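You operate a simulated robot arm through the tools that you are given. There is no shell and no other tool. Be economical: measure what you need, move in short steps, check, and stop when the job is done.

You are at the controls of a simulated robot arm. One attempt, no reset.

## Task
Put a spoonful of sugar and about 90 ml of milk in the ramekin.
Fine: then stand the ramekin on the black tray; green spoon and brown jug back in their places. Set down upright: brown jug.

It is judged by the outcome, as a careful person would: the job done as asked, and still so three seconds after it is handed in. It fails if anything else is knocked over, pushed out of place, dropped, spilled or broken.

## Robot
A 6-joint arm with a two-finger parallel gripper, fixed in place. Base frame: the origin is at the foot of the arm, x ahead of it, y to its left, z up; the work surface is at about z = 880. Readings come in mm, degrees, newtons and seconds.
With the tool pointing down near the work surface it reaches from about 240 to 640 mm from the base axis. Its first joint turns from -66.0 to 66.0 degrees. Payload 2.7 kg.
The tool frame sits at the grasp point between the pads (the TCP): z along the fingers, y along the line on which they close. The tips reach 23 mm beyond it. Largest opening 94 mm; finger width 38, thickness 10; the body of the gripper, 54 by 96 mm, starts 39 mm behind the TCP.
Orientation is that of the tool frame in the base frame, as a unit quaternion [w, x, y, z]. With the fingers straight down and closing along the base's y, the tool's x points along the base's -x, its y along +y and its z along -z.

## Interface
- The arm moves only by the tool jog_arm. Its argument "targets" is a list of rows, each a list of 2 entries, a list of its own where there are three numbers: the shift along the tool's x, y, z in units of 25 mm (1.0 is 25 mm), then the turn, a rotation vector about the tool's x, y, z in units of 8 degrees (1.0 is 8 degrees). In form: [[[tx, ty, tz], [wx, wy, wz]], ...]. A call has 1 to 8 rows; each row shifts and turns the commanded pose from where the row before left it, along the tool's axes as they then stand. "gripper" is the finger opening in mm, from 0 to 94, set as the call begins (left out, the last holds). A call with a number of a shift or a turn outside -1 to 1 is refused whole. Each row takes 0.2 s and may step no farther than 50 mm and 8.6 degrees from the row before; otherwise, or with a gripper value out of range, the whole call is refused. A pose out of reach is approached as far as the arm can. The call stops where the force on the tool passes 40 N (or 10 N more than at its start, if that is more) or the arm is blocked; 0.2 s more then pass. The fingers move at their own pace (about 45 mm/s each) and stop on an object; they squeeze with about 31 N. The grip force told is the motor's: it shows also when the fingers shut on nothing. Time passes only in rows, and 0.2 s behind the last, so rows that do not move let the fingers close. The reply holds the time, the measured pose of the TCP, the force on the tool along the base axes, the opening and the grip force, in the units named above and with some noise, with the torque about the TCP (base axes, N m) and any sound that the robot's microphone picked up, and new pictures: "views" is both (left out), scene, wrist or none.
- Cameras (640 x 400 px; columns grow to the right, rows downward): "scene" is fixed at [85, -439.7, 1405]; the picture's right is [0.68, -0.73, 0.00], its down [-0.42, -0.39, -0.82] and it looks along [0.60, 0.56, -0.57] (base axes); focal length 217 px, centre (320, 200). "wrist" rides on the gripper at [87, 16, -75] in the tool frame; the picture's right is [-0.18, 0.98, 0.00], its down [-0.58, -0.11, -0.81] and it looks along [-0.79, -0.15, 0.59] (tool axes); focal length 243 px, centre (320, 200).
- locate(camera, pixels): there is no depth. For up to 12 entries [column, row, z] of the newest picture of that camera ("zoom" is the newest enlarged one), the place [x, y] in the base frame at which the ray of that pixel passes the height z, good to about 2 mm. The clock stands still meanwhile.
- zoom(camera, box): a new picture of the part [left, top, right, bottom] of that camera's present view, enlarged. The clock stands still meanwhile.
- close_job(): hands the job in; it is judged then, once.

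Keep the steps short. Do not move on a guess: measure, check each grasp and each placing, and mend mistakes. In all there are 80 turns and 200 pictures (those below and enlarged ones count). Leave the gripper open and the arm clear of the work at the hand-in unless told otherwise, and finish with a single line.

The tools are called as name(argument=value, ...) on one line, values as JSON. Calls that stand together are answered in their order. jog_arm: Moves the arm, as the interface text tells. Its arguments: {"type":"object","properties":{"targets":{"type":"array"},"gripper":{"type":"number"},"views":{"type":"string","enum":["both","scene","wrist","none"]}},"required":["targets"]} The other tools are called the same way: locate (camera, pixels) gives the place at which the rays of pixels pass given heights; zoom (camera, box) takes an enlarged picture of a part of a camera's view; close_job () hands the job in.

At the start:

```text
time_s: 0.0
eef_pos: [271.9, 231.8, 1296.3]
ee_rot: [0.0, 0.0, 1.0, 0.0]
ft_force: [-0.4, -0.5, 0.1]
torque: [0.04, 0.02, 0.02]
width: 93.9
grasp_force: 0.0
```

scene: 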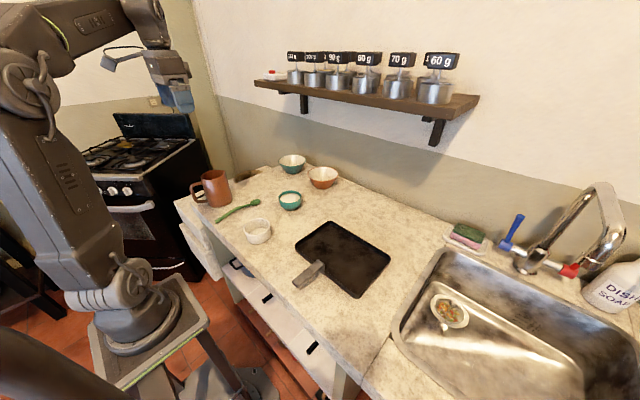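
wrist: 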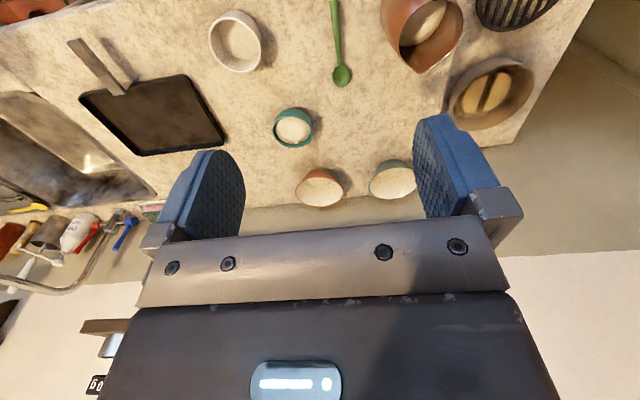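

I see a brown jug near (213,188), a green spoon near (240,209), a white ramekin near (257,231), small bowls and a black tray. I'll enlarge these to identify what's in them.

zoom(camera="scene", box=[170, 140, 350, 253])

zoom(camera="wrist", box=[190, 0, 560, 215])

zoom(camera="scene", box=[270, 190, 430, 310])

```text
3.54 times, centred on (260, 196) of scene
```

zoom: 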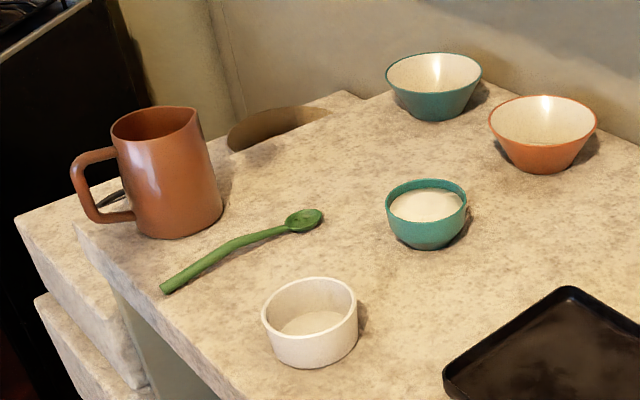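

```text
1.73 times, centred on (375, 108) of wrist
```

zoom: 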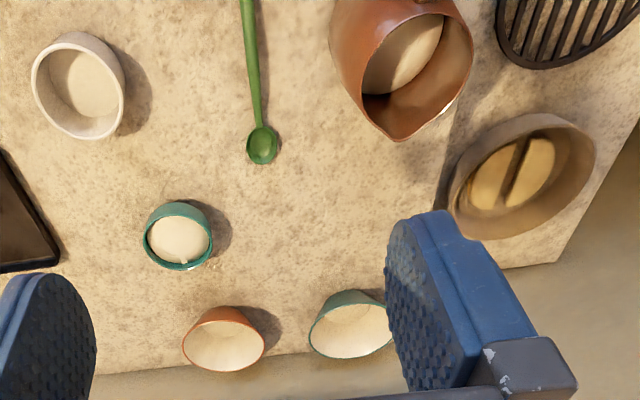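

```text
3.33 times, centred on (350, 250) of scene
```

zoom: 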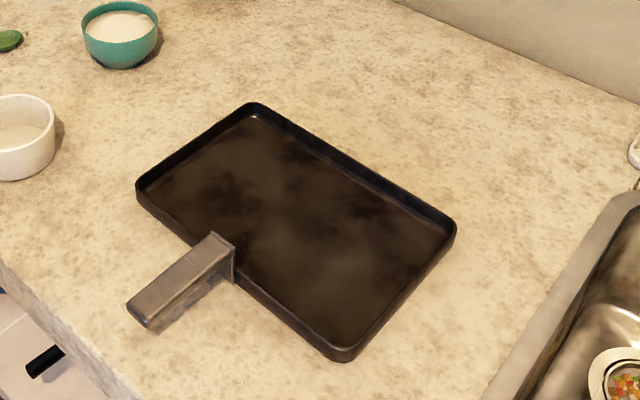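

The small teal bowl (290,197) holds white sugar and the jug seems to hold milk. I'll locate the objects from both cameras to cross-check heights.

locate(camera="scene", pixels=[[216.2, 221.9, 885], [255.5, 202.2, 885], [230, 215.5, 885], [256.9, 225.6, 920], [256.9, 225.6, 930], [290, 197, 920], [290, 197, 930], [213.4, 175.3, 1000], [213.4, 175.3, 1020], [220.4, 202.7, 880], [339, 259, 880], [243, 207, 885]])

locate(camera="wrist", pixels=[[333, 2, 885], [342, 77, 885], [338, 45, 885], [236, 39, 920], [236, 39, 930], [293, 127, 920], [293, 127, 930], [424, 20, 1000], [424, 20, 1020], [427, 72, 1000], [319, 185, 920], [393, 178, 920]])

locate(camera="scene", pixels=[[243.6, 223, 920], [270.4, 222, 920], [257, 238, 880], [306, 262, 895], [290, 282, 895], [330, 222, 885], [389, 258, 885], [357, 297, 885], [296, 243, 885], [240, 180, 880], [283, 205, 880], [278.6, 197, 920]])

```text
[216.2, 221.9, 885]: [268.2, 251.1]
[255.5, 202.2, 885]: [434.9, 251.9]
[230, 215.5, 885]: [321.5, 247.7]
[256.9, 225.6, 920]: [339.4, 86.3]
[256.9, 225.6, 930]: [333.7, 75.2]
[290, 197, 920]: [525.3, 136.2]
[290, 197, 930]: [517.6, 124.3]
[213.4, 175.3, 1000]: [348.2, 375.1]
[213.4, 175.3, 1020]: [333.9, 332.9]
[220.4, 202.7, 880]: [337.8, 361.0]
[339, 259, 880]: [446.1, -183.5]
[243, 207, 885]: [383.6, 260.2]
```

```text
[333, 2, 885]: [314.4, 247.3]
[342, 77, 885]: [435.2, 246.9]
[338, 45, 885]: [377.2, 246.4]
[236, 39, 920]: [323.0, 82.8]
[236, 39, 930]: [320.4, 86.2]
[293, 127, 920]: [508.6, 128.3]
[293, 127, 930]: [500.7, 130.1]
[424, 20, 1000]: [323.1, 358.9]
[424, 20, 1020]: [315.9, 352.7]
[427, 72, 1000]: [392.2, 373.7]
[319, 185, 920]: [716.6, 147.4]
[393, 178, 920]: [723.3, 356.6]
```

```text
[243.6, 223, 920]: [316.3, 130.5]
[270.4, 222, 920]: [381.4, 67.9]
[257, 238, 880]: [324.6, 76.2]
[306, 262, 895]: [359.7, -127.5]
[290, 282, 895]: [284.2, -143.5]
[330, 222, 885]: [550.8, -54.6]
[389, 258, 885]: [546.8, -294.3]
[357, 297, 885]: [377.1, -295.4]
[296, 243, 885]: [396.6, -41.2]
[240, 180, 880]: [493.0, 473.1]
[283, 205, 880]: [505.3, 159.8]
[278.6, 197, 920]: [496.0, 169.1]
```

Rough positions: ramekin (≈330,87), sugar bowl (≈510,130), jug (≈330,360) with spout toward +x and handle toward -x, spoon along x at y≈250. I need a closer look, so I'll descend 100 mm and pitch the camera down.

jog_arm(targets=[[[0, 0, 1], [0, 0, 0]], [[0, 0, 1], [0, 0, 0]], [[0, 0, 1], [0, 0, 0]], [[0, 0, 1], [0, 0, 0]], [[0, 0, 0], [0, 1, 0]], [[0, 0, 0], [0, 1, 0]], [[0, 0, 0], [0, 1, 0]]], views="wrist")

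```text
time_s: 1.6
eef_pos: [272.9, 233.5, 1196.3]
ee_rot: [-0.209, -0.001, 0.978, -0.001]
ft_force: [0.6, 0.4, 1.3]
torque: [0.0, -0.01, 0.02]
width: 93.9
grasp_force: 0.0
```

wrist: 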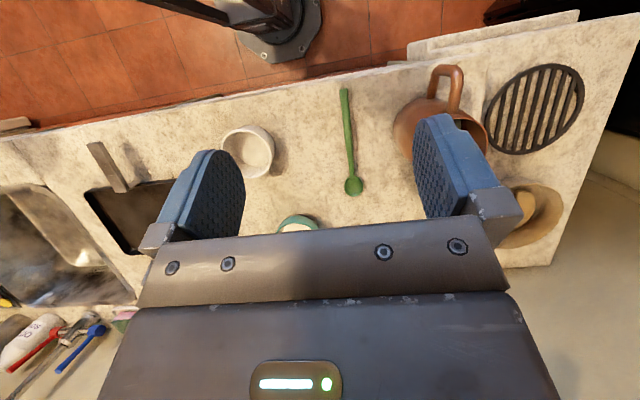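

The spoon, ramekin and jug are all visible now. I'll enlarge that region to pick precise pixels.

zoom(camera="wrist", box=[200, 50, 520, 250])

```text
2.00 times, centred on (360, 150) of wrist
```

zoom: 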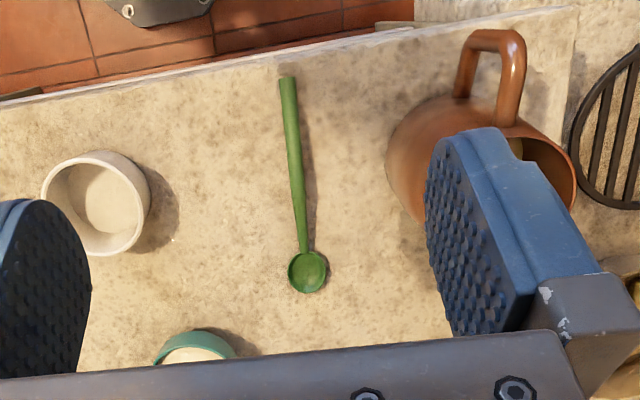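

locate(camera="zoom", pixels=[[288, 78, 885], [293, 150, 885], [299, 210, 885], [304, 250, 885], [308, 272, 885], [309, 292, 885], [97, 203, 920], [42, 197, 920], [151, 203, 920], [100, 150, 920], [94, 256, 920], [500, 32, 980]])

locate(camera="zoom", pixels=[[290, 272, 885], [327, 272, 885], [280, 78, 885], [297, 78, 885], [387, 150, 880], [415, 105, 880], [455, 95, 880], [500, 122, 980], [515, 32, 980], [470, 32, 980], [575, 175, 1000], [455, 90, 940]])

```text
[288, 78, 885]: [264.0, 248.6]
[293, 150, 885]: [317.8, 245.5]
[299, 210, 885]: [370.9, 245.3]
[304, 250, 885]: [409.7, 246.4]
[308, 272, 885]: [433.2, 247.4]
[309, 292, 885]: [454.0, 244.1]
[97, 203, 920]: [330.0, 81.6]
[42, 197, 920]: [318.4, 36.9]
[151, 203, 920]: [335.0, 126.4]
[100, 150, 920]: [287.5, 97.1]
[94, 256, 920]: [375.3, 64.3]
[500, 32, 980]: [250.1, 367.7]
```

```text
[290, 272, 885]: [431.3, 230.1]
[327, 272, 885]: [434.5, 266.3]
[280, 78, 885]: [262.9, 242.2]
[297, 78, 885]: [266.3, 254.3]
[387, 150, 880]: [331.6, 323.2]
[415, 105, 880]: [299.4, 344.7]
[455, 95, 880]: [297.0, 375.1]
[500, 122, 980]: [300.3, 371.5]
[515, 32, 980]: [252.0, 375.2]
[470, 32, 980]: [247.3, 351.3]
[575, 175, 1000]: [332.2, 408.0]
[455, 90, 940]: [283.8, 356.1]
```

The spoon lies along x at y≈247 (end x≈264, tip x≈454). Next I'll straighten the tool and go above the handle at x≈300 with the gripper half closed.

jog_arm(targets=[[[0, 0, 0], [0, -1, 0]], [[0, 0, 0], [0, -1, 0]], [[0, 0, 0], [0, -1, 0]], [[-0.54, 0.27, 1], [0, 0, 0]], [[-0.54, 0.27, 1], [0, 0, 0]], [[0, 0, 1], [0, 0, 0]], [[0, 0, 1], [0, 0, 0]], [[0, 0, 1], [0, 0, 0]]], gripper=34, views="wrist")

jog_arm(targets=[[[0, 0, 1], [0, 0, 0]], [[0, 0, 1], [0, 0, 0]], [[0, 0, 1], [0, 0, 0]], [[0, 0, 1], [0, 0, 0]]], views="both")

```text
time_s: 3.4
eef_pos: [299.3, 246.2, 1072.1]
ee_rot: [0.001, -0.001, 1.0, -0.001]
ft_force: [0.4, -0.4, -0.3]
torque: [-0.03, 0.0, 0.0]
width: 34.0
grasp_force: 0.0
```

wrist: 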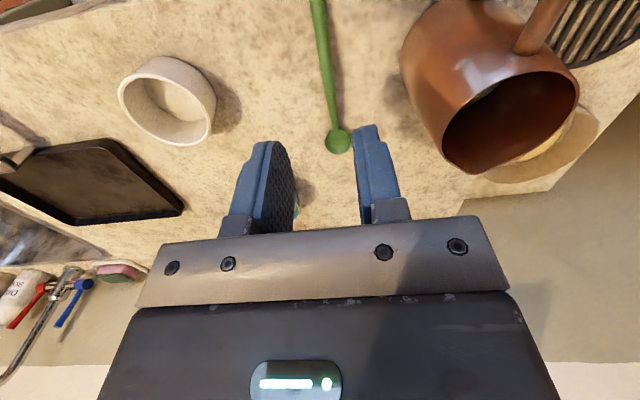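

```text
time_s: 4.4
eef_pos: [300.1, 247.7, 970.7]
ee_rot: [0.001, 0.0, 1.0, 0.001]
ft_force: [-0.7, 0.7, 0.4]
torque: [0.01, -0.01, 0.01]
width: 34.1
grasp_force: 0.1
```

scene: 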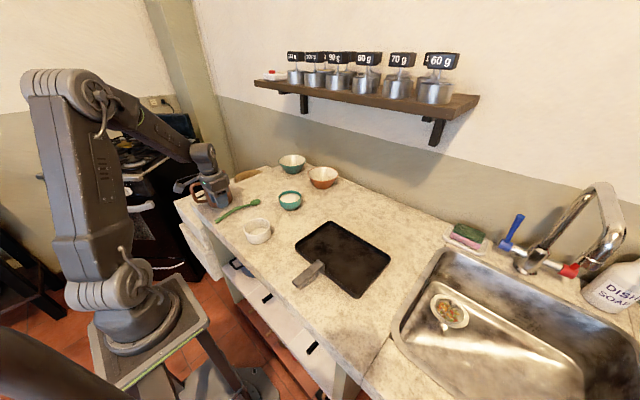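
wrist: 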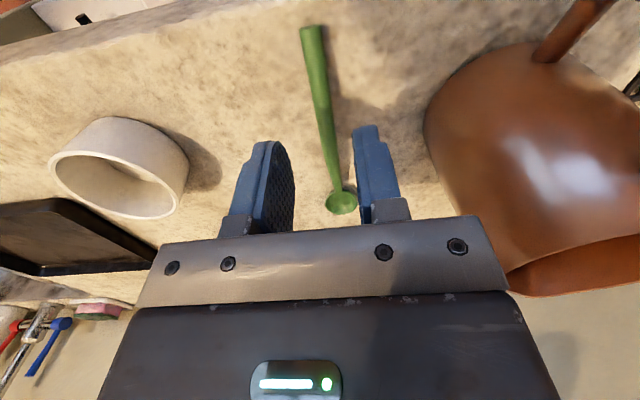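

Before descending I'll check the spoon's line and the ramekin from this nearer view.

locate(camera="wrist", pixels=[[303, 29, 887], [324, 29, 887], [316, 62, 887], [324, 100, 887], [332, 150, 887], [336, 185, 887], [49, 167, 920], [189, 167, 920], [125, 117, 920], [427, 105, 880], [435, 150, 880], [560, 50, 980]])

zoom(camera="wrist", box=[0, 0, 640, 300])

```text
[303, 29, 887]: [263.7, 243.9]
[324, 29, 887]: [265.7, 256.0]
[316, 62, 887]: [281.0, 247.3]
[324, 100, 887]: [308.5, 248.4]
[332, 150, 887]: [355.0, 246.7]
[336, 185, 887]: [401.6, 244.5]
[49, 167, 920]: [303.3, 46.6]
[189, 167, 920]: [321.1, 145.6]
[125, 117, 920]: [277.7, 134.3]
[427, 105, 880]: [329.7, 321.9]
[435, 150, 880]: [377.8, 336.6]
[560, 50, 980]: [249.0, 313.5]
```

```text
1.00 times, centred on (320, 150) of wrist (not enlarged: the box is as wide or as high as the picture)
```

zoom: 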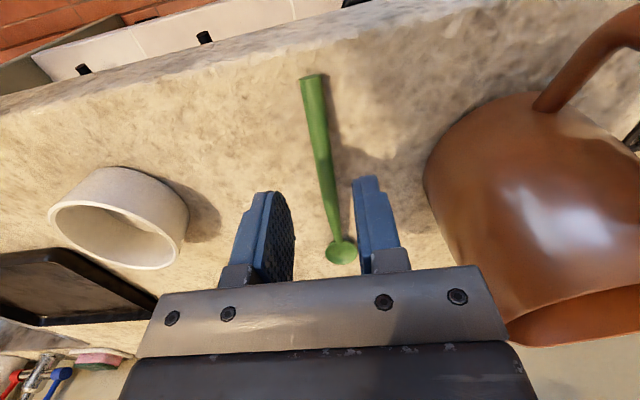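

The spoon is centred under the gripper (y≈248). I'll descend so the tips reach z≈884, then close in the same sequence after checking.

jog_arm(targets=[[[0, 0, 1], [0, 0, 0]], [[0, 0, 1], [0, 0, 0]], [[0, 0, 0.5], [0, 0, 0]]], views="wrist")

jog_arm(targets=[[[0, 0, 0], [0, 0, 0]], [[0, 0, 0], [0, 0, 0]], [[0, 0, 0], [0, 0, 0]]], gripper=0, views="wrist")

```text
time_s: 5.2
eef_pos: [298.9, 247.0, 907.2]
ee_rot: [0.001, 0.0, 1.0, 0.0]
ft_force: [-0.1, 0.9, -0.6]
torque: [-0.01, 0.01, 0.02]
width: 34.2
grasp_force: 0.1
```

wrist: 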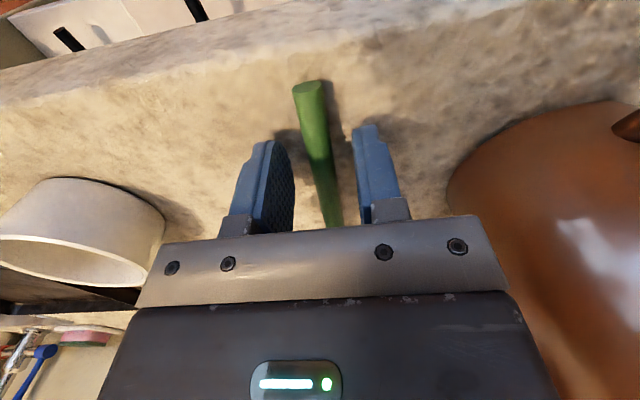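

```text
time_s: 6.0
eef_pos: [298.8, 247.5, 909.8]
ee_rot: [0.0, -0.001, 1.0, 0.0]
ft_force: [0.9, 0.6, -0.4]
torque: [0.0, 0.05, -0.03]
width: 11.5
grasp_force: 30.5
```

wrist: 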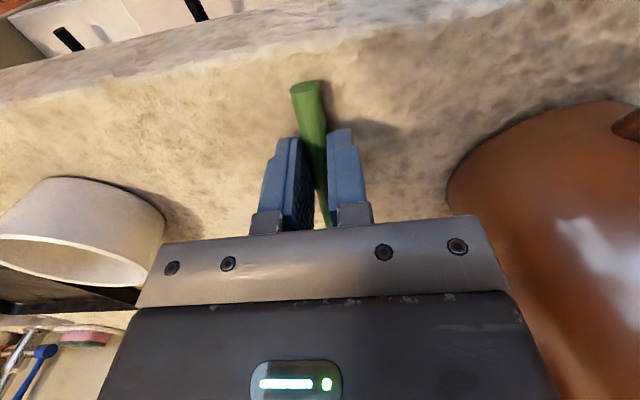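

The handle is gripped at 11.5 mm. I'll lift straight up 125 mm and check that the spoon comes along level.

jog_arm(targets=[[[0, 0, -1], [0, 0, 0]], [[0, 0, -1], [0, 0, 0]], [[0, 0, -1], [0, 0, 0]], [[0, 0, -1], [0, 0, 0]], [[0, 0, -1], [0, 0, 0]]])

zoom(camera="scene", box=[170, 110, 350, 250])

```text
time_s: 7.2
eef_pos: [299.7, 245.4, 1033.5]
ee_rot: [0.0, 0.0, 1.0, 0.001]
ft_force: [-0.3, -0.6, 0.3]
torque: [-0.01, 0.01, 0.02]
width: 11.4
grasp_force: 31.4
```

scene: 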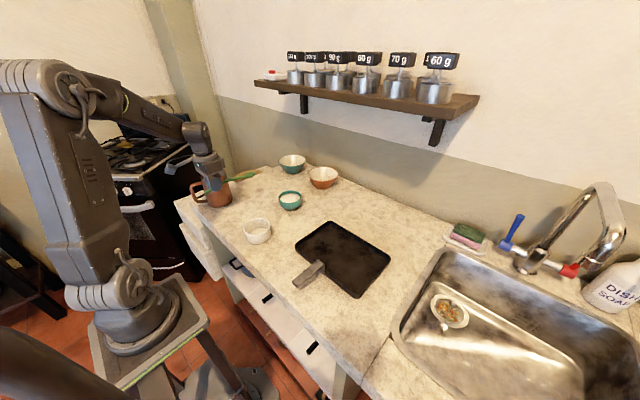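
wrist: 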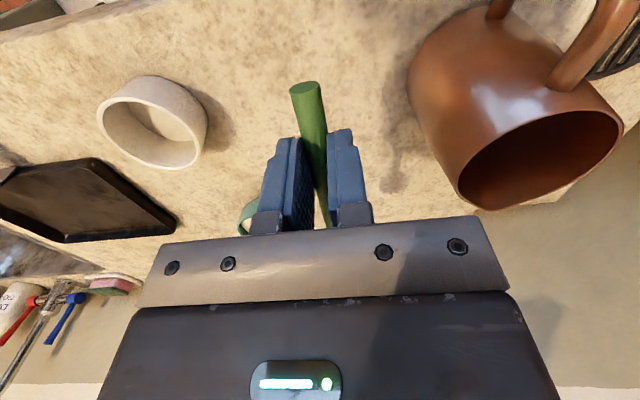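

```text
2.86 times, centred on (260, 180) of scene
```

zoom: 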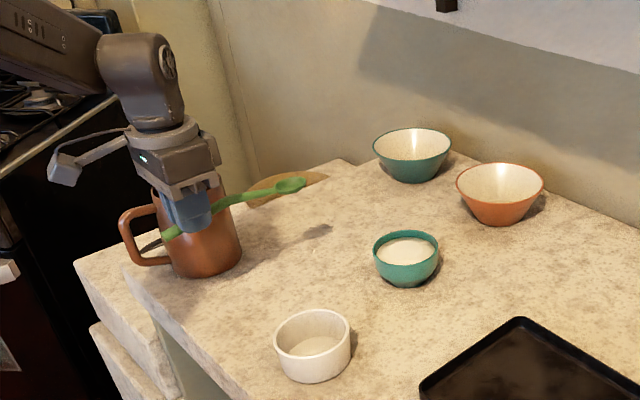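

The spoon is held firmly and level. Now I'll move forward and up so the wrist camera sees the sugar bowl beside the fingers and I can measure it properly.

jog_arm(targets=[[[-1, 0, -1], [0, 0, 0]], [[-1, 0, -1], [0, 0, 0]], [[-1, 0, -1], [0, 0, 0]], [[-1, 0, 0], [0, 0, 0]]], views="wrist")

zoom(camera="wrist", box=[150, 30, 390, 180])

zoom(camera="scene", box=[240, 140, 340, 240])

```text
time_s: 8.2
eef_pos: [399.3, 246.1, 1110.1]
ee_rot: [0.0, 0.0, 1.0, 0.0]
ft_force: [-0.3, 0.7, -0.9]
torque: [0.02, 0.04, -0.01]
width: 11.5
grasp_force: 31.0
```

wrist: 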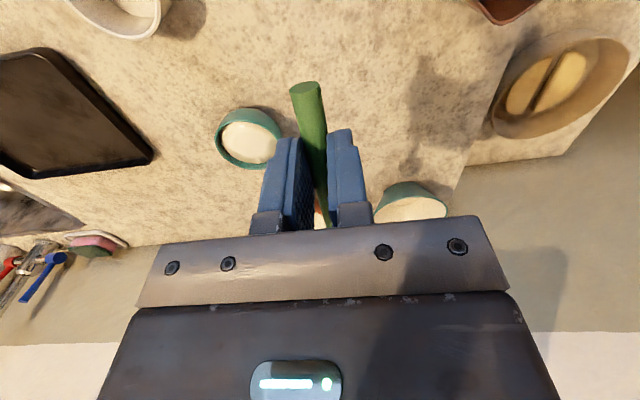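

```text
2.67 times, centred on (270, 105) of wrist
```

zoom: 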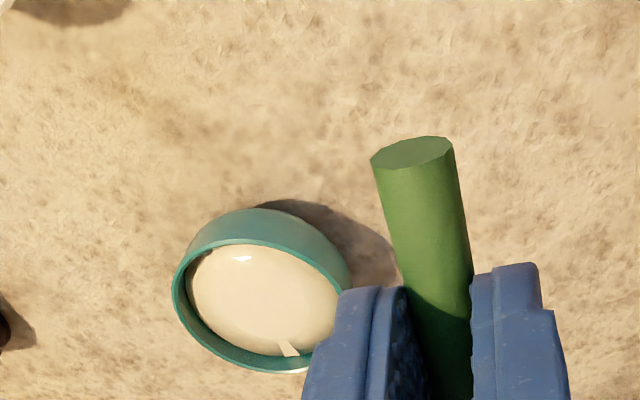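

```text
4.00 times, centred on (290, 190) of scene
```

zoom: 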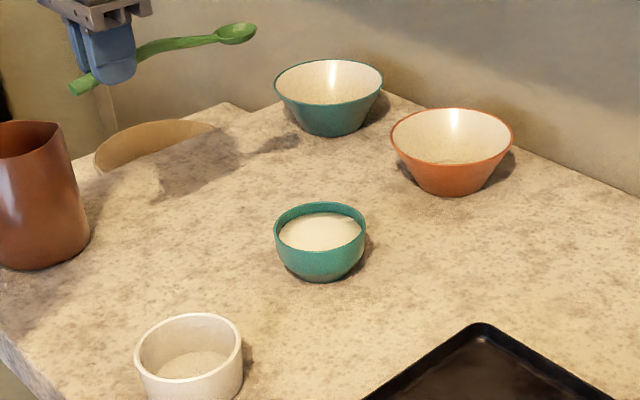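

I need to be sure which bowl holds sugar, so I'll enlarge the candidate contents strongly.

zoom(camera="scene", box=[275, 180, 315, 215])

zoom(camera="scene", box=[302, 160, 342, 195])

zoom(camera="scene", box=[272, 148, 312, 183])

zoom(camera="wrist", box=[210, 95, 290, 175])

```text
11.43 times, centred on (295, 198) of scene
```

zoom: 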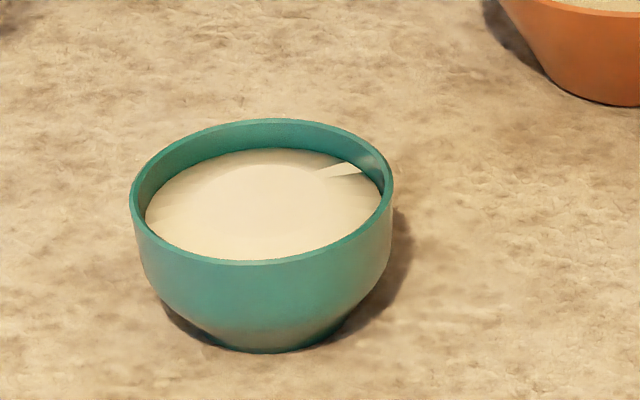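

```text
11.43 times, centred on (322, 178) of scene
```

zoom: 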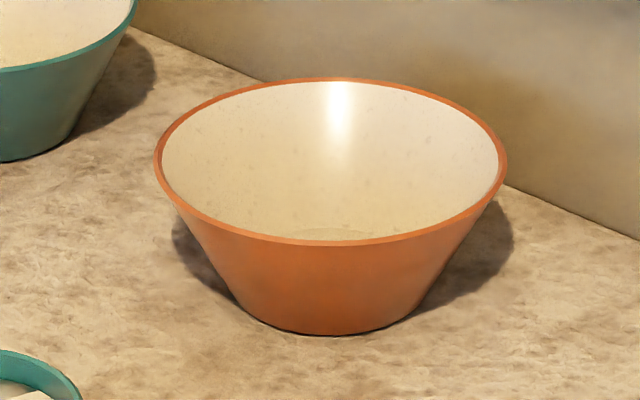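

```text
11.43 times, centred on (292, 166) of scene
```

zoom: 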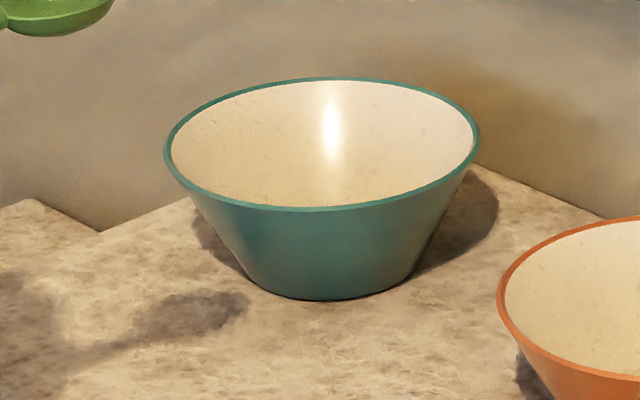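

```text
5.00 times, centred on (250, 135) of wrist
```

zoom: 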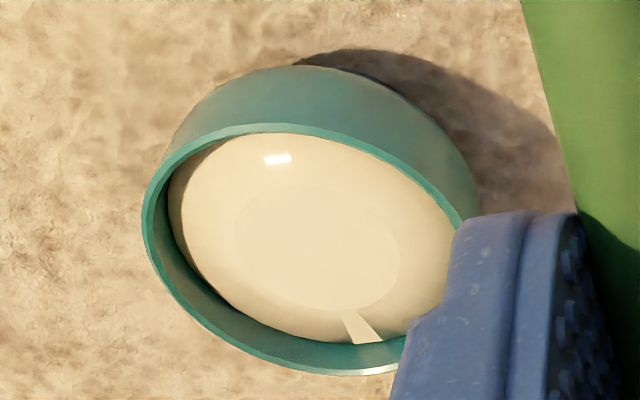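

The small teal bowl clearly holds the sugar mound and the other two are empty. I'll locate the sugar bowl rim from both cameras.

locate(camera="zoom", pixels=[[141, 225, 925], [270, 124, 925], [330, 373, 925], [463, 225, 925], [141, 225, 935], [270, 124, 935], [330, 373, 935], [463, 225, 935], [310, 250, 920]])

locate(camera="scene", pixels=[[278.5, 196.6, 925], [301.4, 196.6, 925], [290.6, 190.5, 925], [289.9, 202.9, 925], [278.5, 196.6, 935], [301.4, 196.6, 935], [290.6, 190.5, 935], [289.9, 202.9, 935], [289.3, 210.8, 880]])

```text
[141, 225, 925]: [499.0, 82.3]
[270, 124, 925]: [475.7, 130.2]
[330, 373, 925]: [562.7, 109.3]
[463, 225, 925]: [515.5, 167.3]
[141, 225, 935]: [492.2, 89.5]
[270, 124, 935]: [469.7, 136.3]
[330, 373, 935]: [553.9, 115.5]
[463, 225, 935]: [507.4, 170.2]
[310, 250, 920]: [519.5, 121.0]
```

```text
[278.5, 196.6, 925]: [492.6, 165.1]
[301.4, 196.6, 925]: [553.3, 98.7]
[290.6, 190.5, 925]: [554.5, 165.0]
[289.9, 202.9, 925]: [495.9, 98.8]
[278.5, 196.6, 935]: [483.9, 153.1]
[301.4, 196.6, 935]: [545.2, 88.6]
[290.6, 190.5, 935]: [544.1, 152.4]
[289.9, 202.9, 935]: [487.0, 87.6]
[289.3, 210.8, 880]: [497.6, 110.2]
```

Sugar bowl: centre ≈(518,127), rim z≈929, outer diameter ≈87. I'll check where the held spoon's bowl sits relative to the TCP.

locate(camera="scene", pixels=[[269.25, 148.25, 1090], [269.25, 148.25, 1080], [269.25, 148.25, 1100], [269.25, 148.25, 1110], [258.3, 162, 1090], [280, 187, 1090]])

zoom(camera="scene", box=[230, 125, 290, 175])

```text
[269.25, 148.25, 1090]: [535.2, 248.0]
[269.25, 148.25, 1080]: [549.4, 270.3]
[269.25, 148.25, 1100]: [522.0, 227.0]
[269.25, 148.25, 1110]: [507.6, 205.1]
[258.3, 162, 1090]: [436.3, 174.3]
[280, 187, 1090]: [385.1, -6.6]
```

```text
8.00 times, centred on (260, 150) of scene
```

zoom: 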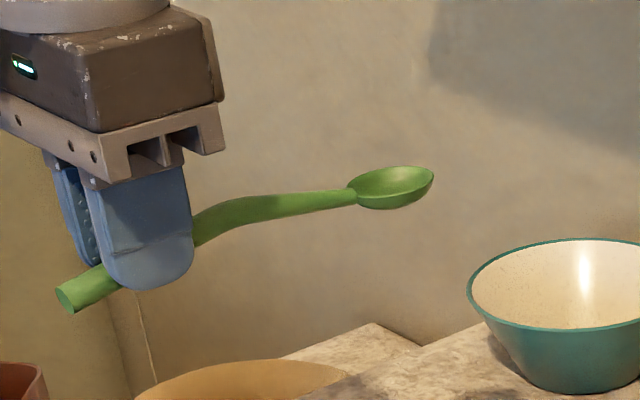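

The spoon's bowl sits 135 mm ahead and 20 mm below the TCP. For the scoop I'll pitch nose-down 40° while moving sideways to y=127, ending above the near half of the sugar.

jog_arm(targets=[[[0, -0.953, 0], [0, 1, 0]], [[0, -0.953, 0], [0, 1, 0]], [[0, -0.953, 0], [0, 1, 0]], [[0, -0.953, 0], [0, 1, 0]], [[0, -0.953, 0], [0, 1, 0]], [[-0.65, 0, 0.29], [0, 0, 0]], [[-0.65, 0, 0.29], [0, 0, 0]]])

zoom(camera="scene", box=[250, 140, 330, 220])

```text
time_s: 9.8
eef_pos: [416.0, 127.7, 1076.8]
ee_rot: [-0.343, -0.001, 0.939, 0.0]
ft_force: [0.3, 1.2, -0.4]
torque: [0.04, 0.0, -0.02]
width: 11.6
grasp_force: 30.9
```

scene: 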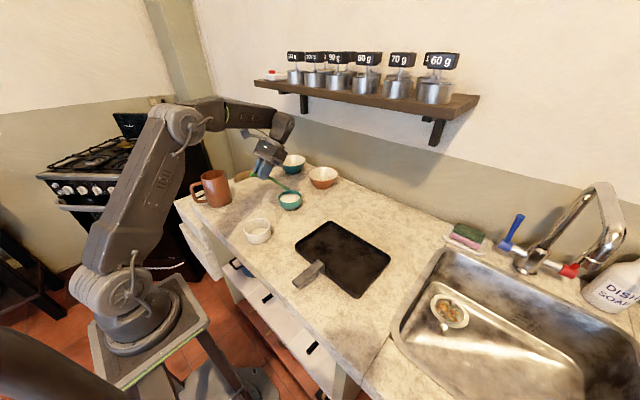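
wrist: 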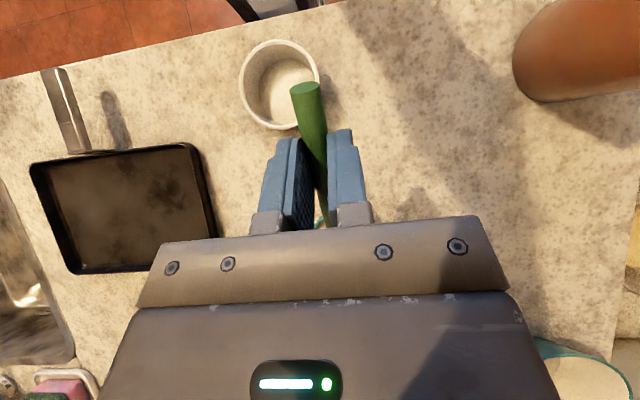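

```text
5.00 times, centred on (290, 180) of scene
```

zoom: 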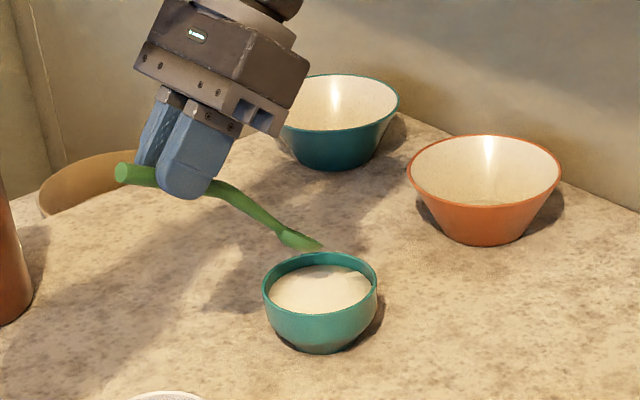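

The spoon hangs over the bowl as intended. I'll lower it 45 mm so it is just over the sugar, then check alignment.

jog_arm(targets=[[[-0.58, 0, 0.69], [0, 0, 0]], [[-0.58, 0, 0.69], [0, 0, 0]]], views="none")

zoom(camera="scene", box=[260, 165, 320, 215])

```text
time_s: 10.4
eef_pos: [414.9, 127.2, 1031.1]
ee_rot: [-0.341, -0.001, 0.94, 0.0]
ft_force: [-0.2, 0.3, -0.9]
torque: [0.03, 0.02, 0.04]
width: 11.6
grasp_force: 30.8
```

```text
8.00 times, centred on (290, 190) of scene
```

zoom: 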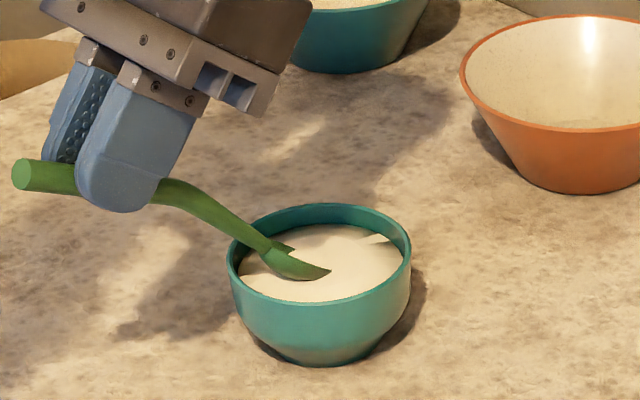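

The tip is just touching the sugar and the neck clears the rim. Now the scoop itself: plunge, push forward, level out gradually and lift.

jog_arm(targets=[[[-0.488, 0, 0.27], [0, 0, 0]], [[-0.405, 0, 0.234], [0, 0, 0]], [[-0.174, 0, 0.668], [0, -1, 0]], [[0.008, 0, 0.538], [0, -1, 0]], [[0.169, 0, 0.417], [0, -1, 0]], [[0.195, 0, 0.422], [0, -1, 0]], [[0.194, 0, 0.375], [0, -1, 0]], [[0, 0, -0.76], [0, 0, 0]]], views="none")

zoom(camera="scene", box=[260, 165, 320, 215])

```text
time_s: 12.2
eef_pos: [386.7, 126.2, 974.7]
ee_rot: [0.001, -0.001, 1.0, 0.001]
ft_force: [0.0, 0.3, -0.6]
torque: [-0.01, 0.01, 0.01]
width: 11.7
grasp_force: 31.0
```

```text
8.00 times, centred on (290, 190) of scene
```

zoom: 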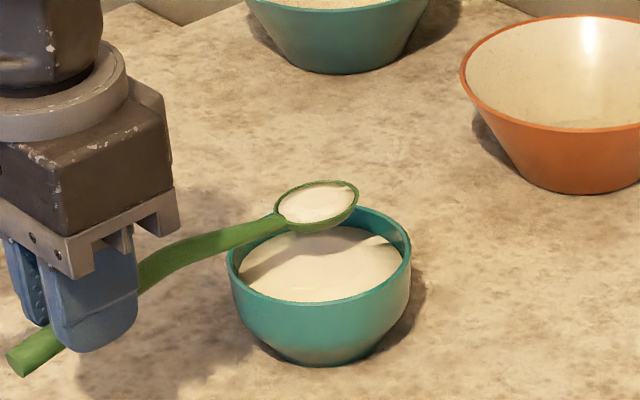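

That is a level, full spoon with nothing spilled. I'll lift clear, move to (331,217), and yaw the spoon so it points towards -y above the ramekin.

jog_arm(targets=[[[0, 0, -0.6], [0, 0, 0]], [[0, 0, -0.8], [0, 0, 0]], [[0.45, 0.72, -0.4], [0, 0, 0]], [[0.45, 0.72, 0], [0, 0, 0]], [[0.45, 0.72, 0], [0, 0, 0]], [[0.45, 0.72, 0], [0, 0, 0]], [[0.44, 0.72, 0], [0, 0, 0]], [[0, 0, 0], [0, 0, 0.7]]], views="none")

jog_arm(targets=[[[0, 0, 0], [0, 0, 0.9]], [[0, 0, 0], [0, 0, 0.9]], [[0, 0, 0], [0, 0, 0.9]], [[0, 0, 0], [0, 0, 0.9]], [[0, 0, 0], [0, 0, 0.9]], [[0, 0, 0], [0, 0, 0.9]], [[0, 0, 0], [0, 0, 0.9]], [[0, 0, 0], [0, 0, 0.9]]], views="scene")

```text
time_s: 14.0
eef_pos: [330.9, 218.5, 1020.3]
ee_rot: [0.0, 0.049, 0.999, -0.001]
ft_force: [0.6, -0.1, -0.7]
torque: [-0.01, 0.04, 0.02]
width: 11.6
grasp_force: 31.0
```

```text
time_s: 15.8
eef_pos: [331.4, 217.4, 1019.4]
ee_rot: [0.0, 0.525, 0.851, 0.001]
ft_force: [0.0, 0.9, 0.0]
torque: [0.02, -0.02, 0.02]
width: 11.7
grasp_force: 31.3
```

scene: 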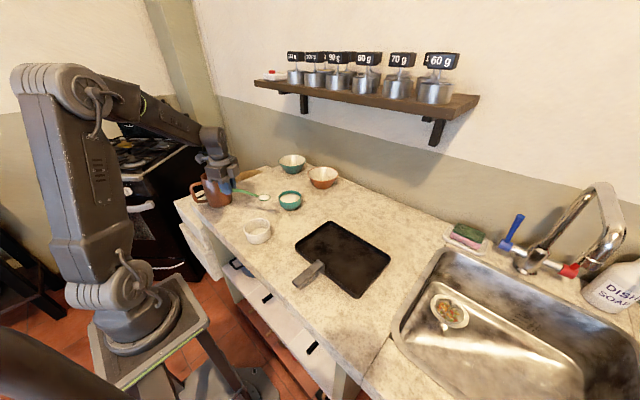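

Yaw is 63° so far. I'll turn the remaining 27° and look.

jog_arm(targets=[[[0, 0, 0], [0, 0, 0.84]], [[0, 0, 0], [0, 0, 0.84]], [[0, 0, 0], [0, 0, 0.84]], [[0, 0, 0], [0, 0, 0.83]]])

zoom(camera="scene", box=[190, 150, 310, 250])

```text
time_s: 16.8
eef_pos: [331.1, 218.0, 1020.0]
ee_rot: [0.0, 0.707, 0.707, 0.0]
ft_force: [-0.1, -0.2, -0.6]
torque: [0.02, 0.0, 0.0]
width: 11.5
grasp_force: 30.5
```

scene: 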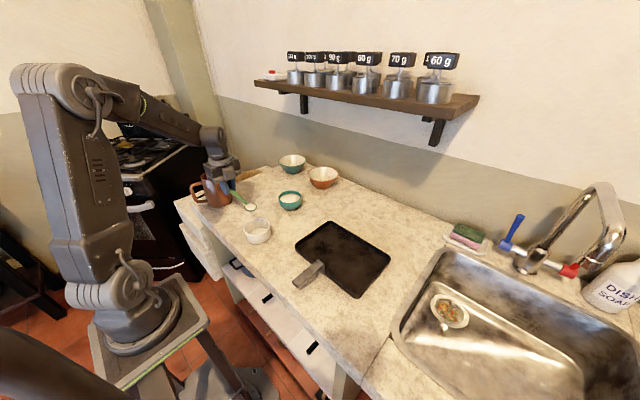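
wrist: 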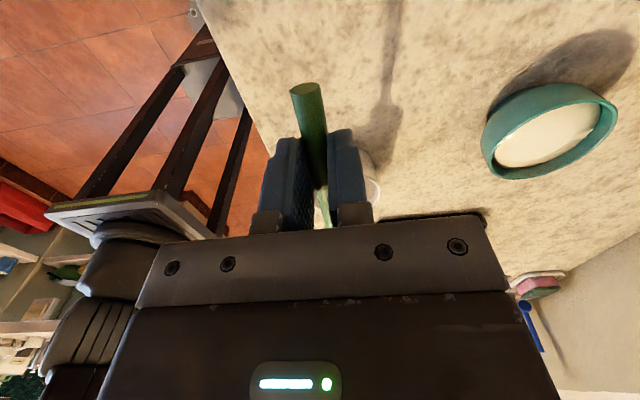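

```text
4.00 times, centred on (250, 200) of scene
```

zoom: 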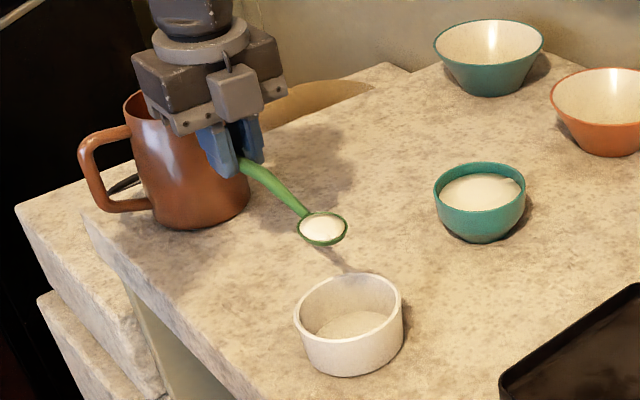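

The spoon still holds its load. I'll measure the ramekin rim in this view.

locate(camera="zoom", pixels=[[294, 318, 920], [403, 300, 920], [352, 273, 920], [346, 342, 920], [294, 318, 930], [403, 300, 930], [352, 273, 930], [346, 342, 930], [352, 377, 880], [322, 229, 1000], [322, 229, 990]])

```text
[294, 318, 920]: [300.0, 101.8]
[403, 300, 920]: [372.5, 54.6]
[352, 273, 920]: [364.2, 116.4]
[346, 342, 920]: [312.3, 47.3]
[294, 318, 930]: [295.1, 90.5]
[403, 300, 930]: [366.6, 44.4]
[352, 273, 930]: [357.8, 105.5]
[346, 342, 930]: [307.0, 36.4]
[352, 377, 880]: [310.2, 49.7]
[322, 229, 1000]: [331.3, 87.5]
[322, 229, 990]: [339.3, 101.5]
```

Ramekin centre ≈(334,80), rim z≈922, diameter ≈87. First I'll lower the spoon to just above the rim.

jog_arm(targets=[[[0, 0.04, 0.73], [0, 0, 0]], [[0, 0.04, 0.73], [0, 0, 0]], [[0, 0.04, 0.74], [0, 0, 0]]], views="none")

zoom(camera="scene", box=[210, 180, 300, 250])

```text
time_s: 17.6
eef_pos: [335.0, 216.7, 965.4]
ee_rot: [0.001, 0.707, 0.707, 0.0]
ft_force: [0.6, -0.1, -0.4]
torque: [0.0, 0.03, -0.01]
width: 11.3
grasp_force: 31.1
```

```text
5.71 times, centred on (255, 215) of scene
```

zoom: 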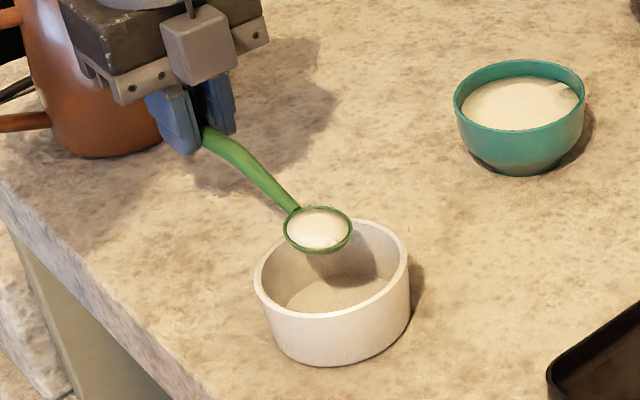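

The spoon is over the ramekin. Now I'll tip it gradually to 64° nose-down over the centre.

jog_arm(targets=[[[-0.144, 0.1, -0.744], [0, 1, 0]], [[-0.171, 0, -0.622], [0, 1, 0]], [[-0.183, 0, -0.668], [0, 1, 0]], [[-0.197, 0, -0.67], [0, 1, 0]], [[-0.202, 0, -0.673], [0, 1, 0]], [[-0.213, 0, -0.68], [0, 1, 0]], [[-0.224, 0, -0.691], [0, 1, 0]], [[-0.23, 0, -0.7], [0, 1, 0]]], views="scene")

zoom(camera="scene", box=[210, 170, 300, 250])

```text
time_s: 19.4
eef_pos: [337.4, 123.6, 1059.2]
ee_rot: [-0.374, 0.599, 0.6, 0.375]
ft_force: [-0.1, 0.4, -0.1]
torque: [-0.03, 0.01, -0.02]
width: 11.5
grasp_force: 30.2
```

scene: 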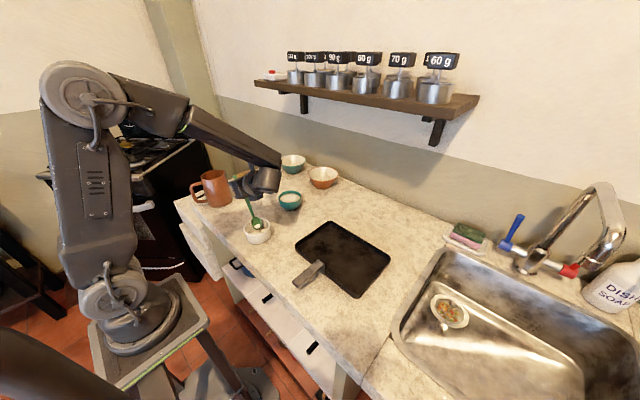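

```text
5.00 times, centred on (255, 210) of scene
```

zoom: 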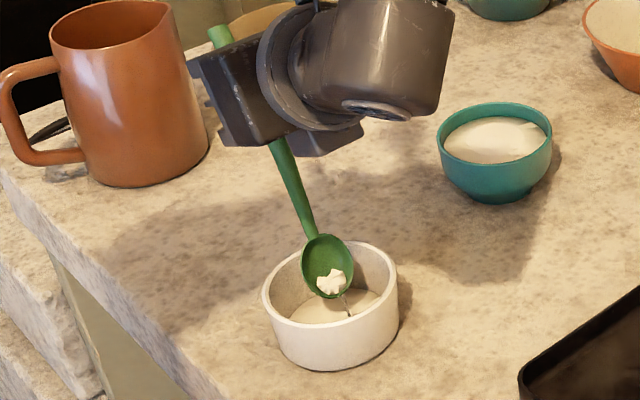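

Most has slid out and a clump is still on the spoon. I'll wait a moment and tip 16° further.

jog_arm(targets=[[[0, 0, 0], [0, 0, 0]], [[-0.162, 0, -0.744], [0, 1, 0]], [[-0.165, 0, -0.74], [0, 1, 0]], [[0, 0, 0], [0, 0, 0]], [[0, 0, 0], [0, 0, 0]]], views="none")

zoom(camera="scene", box=[225, 190, 285, 245])

```text
time_s: 20.6
eef_pos: [337.3, 87.0, 1067.6]
ee_rot: [-0.455, 0.541, 0.542, 0.455]
ft_force: [0.8, 0.0, 0.9]
torque: [-0.02, -0.02, 0.0]
width: 11.6
grasp_force: 31.1
```

```text
7.27 times, centred on (255, 218) of scene
```

zoom: 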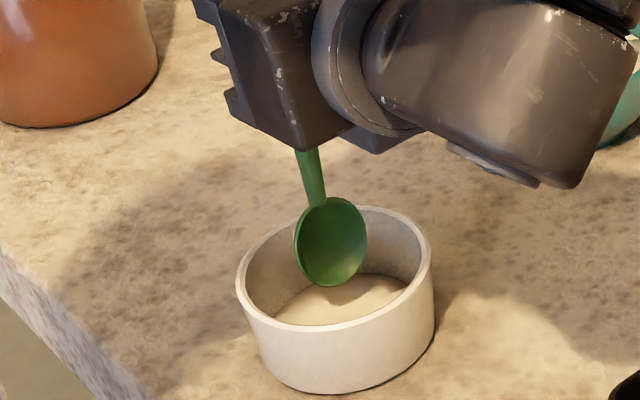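

The spoon is empty and the sugar is in the ramekin. I'll raise it, level out, and turn back toward its place.

jog_arm(targets=[[[0.79, 0, -0.14], [0, 0, 0]], [[0.79, 0, -0.14], [0, 0, 0]], [[0, -0.15, 0], [0, -1, 0]], [[0, -0.15, 0], [0, -1, 0]], [[0, -0.15, 0], [0, -1, 0]], [[0, -0.15, 0], [0, -1, 0]], [[0, -0.15, 0], [0, -1, 0]], [[0, -0.15, 0], [0, -1, 0]]], views="none")

jog_arm(targets=[[[0, -0.15, 0], [0, -1, 0]], [[0, -0.15, 0], [0, -1, 0]], [[0, -0.15, 0], [0, -1, 0]], [[0, -0.15, 0], [0, -1, 0]], [[1, 0, 0], [0, 0, 0]], [[1, 0, 0], [0, 0, 0]], [[1, 0, 0], [0, 0, 0]], [[1, 0, 0], [0, 0, 0]]], views="none")

jog_arm(targets=[[[0, 0, 0], [0, 0, -1]], [[0, 0, 0], [0, 0, -1]], [[0, 0, 0], [0, 0, -1]], [[0, 0, 0], [0, 0, -1]], [[0, 0, 0], [0, 0, -1]], [[0, 0, 0], [0, 0, -1]], [[0, 0, 0], [0, 0, -1]], [[0, 0, 0], [0, 0, -1]]], views="none")

jog_arm(targets=[[[0, 0, 0], [0, 0, -1]], [[0, 0, 0], [0, 0, -1]], [[0, 0, 0], [0, 0, -1]], [[0, 0, 0], [0, 0, -0.25]]])

```text
time_s: 22.4
eef_pos: [314.8, 87.2, 1106.1]
ee_rot: [-0.194, 0.68, 0.68, 0.194]
ft_force: [-0.2, 0.9, 0.3]
torque: [-0.02, -0.03, -0.01]
width: 11.7
grasp_force: 31.9
```

```text
time_s: 24.2
eef_pos: [298.7, 187.3, 1105.3]
ee_rot: [0.0, 0.707, 0.707, -0.001]
ft_force: [-0.3, 0.0, -0.7]
torque: [0.02, -0.06, -0.02]
width: 11.8
grasp_force: 31.0
```

```text
time_s: 26.0
eef_pos: [299.0, 187.0, 1106.5]
ee_rot: [-0.001, 0.223, 0.975, -0.001]
ft_force: [0.0, 0.1, -0.5]
torque: [0.01, 0.0, 0.0]
width: 11.5
grasp_force: 31.4
```

```text
time_s: 27.0
eef_pos: [299.5, 186.4, 1106.4]
ee_rot: [0.001, -0.001, 1.0, -0.001]
ft_force: [0.3, 0.0, -0.4]
torque: [0.0, -0.02, 0.0]
width: 11.6
grasp_force: 31.4
```

scene: 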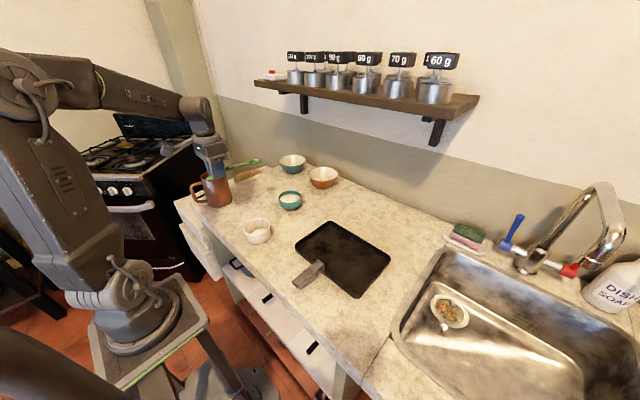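
wrist: 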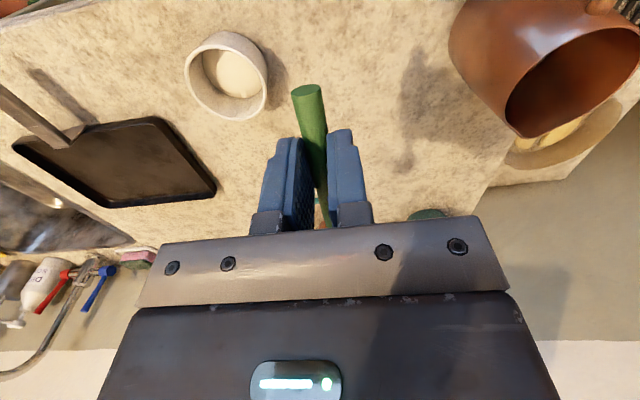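

Tool is level again at (299,187,1106). Next I'll move to y≈246.7 and descend to 20 mm above the release height.

jog_arm(targets=[[[0, 0.6, 0.9], [0, 0, 0]], [[0, 0.6, 0.9], [0, 0, 0]], [[0, 0.6, 0.9], [0, 0, 0]], [[0, 0.61, 1], [0, 0, 0]], [[0, 0, 1], [0, 0, 0]], [[0, 0, 1], [0, 0, 0]], [[0, 0, 1], [0, 0, 0]], [[0, 0, 0.4], [0, 0, 0]]], views="none")

jog_arm(targets=[[[0, 0, 0.3], [0, 0, 0]], [[0, 0, 0.3], [0, 0, 0]], [[0, 0, 0], [0, 0, 0]]])

```text
time_s: 28.8
eef_pos: [300.1, 247.8, 929.0]
ee_rot: [0.0, 0.001, 1.0, 0.0]
ft_force: [-0.1, -0.5, -1.0]
torque: [0.01, -0.01, -0.02]
width: 11.3
grasp_force: 31.0
```

```text
time_s: 29.6
eef_pos: [300.2, 246.4, 914.5]
ee_rot: [0.001, 0.0, 1.0, 0.0]
ft_force: [-1.3, 0.0, 0.1]
torque: [-0.01, -0.01, -0.01]
width: 11.5
grasp_force: 31.1
```

scene: 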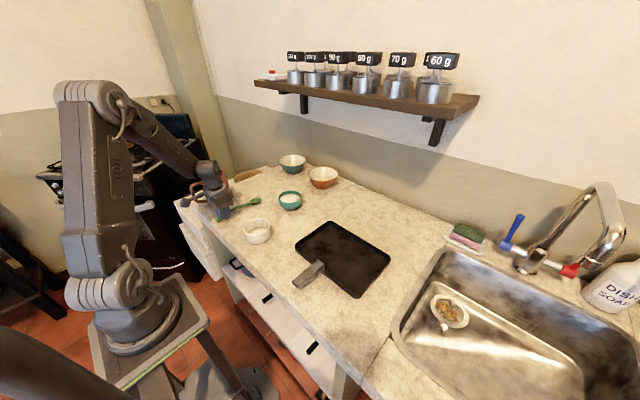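
wrist: 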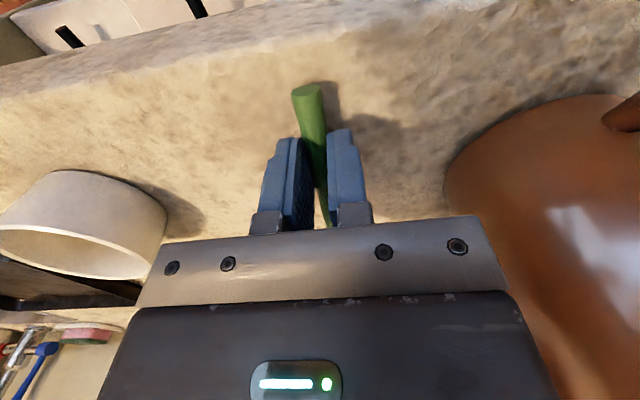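

Six mm above the original height. I'll lower 5 mm and watch the force.

jog_arm(targets=[[[0, 0, 0.1], [0, 0, 0]], [[0, 0, 0.1], [0, 0, 0]], [[0, 0, 0], [0, 0, 0]]], views="none")

jog_arm(targets=[[[0, 0, 0], [0, 0, 0]], [[0, 0, 0], [0, 0, 0]], [[0, 0, 0], [0, 0, 0]]], gripper=34, views="wrist")

```text
time_s: 30.4
eef_pos: [299.9, 247.9, 909.9]
ee_rot: [0.0, 0.0, 1.0, 0.001]
ft_force: [-0.4, -2.0, 3.4]
torque: [-0.03, 0.0, 0.01]
width: 11.5
grasp_force: 31.3
```

```text
time_s: 31.2
eef_pos: [299.7, 247.3, 908.7]
ee_rot: [0.0, -0.001, 1.0, 0.0]
ft_force: [-0.2, 0.8, 0.3]
torque: [-0.04, 0.02, 0.01]
width: 34.3
grasp_force: 0.0
```

wrist: 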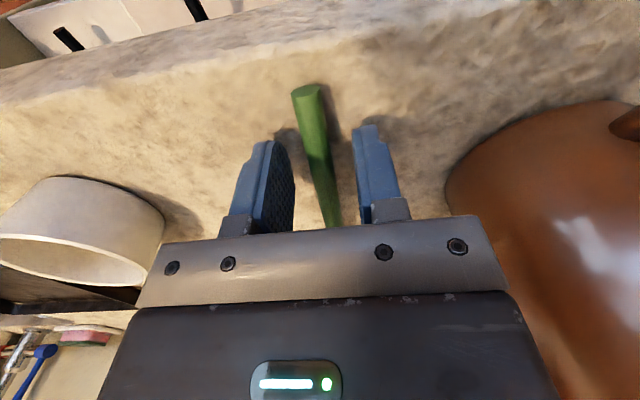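

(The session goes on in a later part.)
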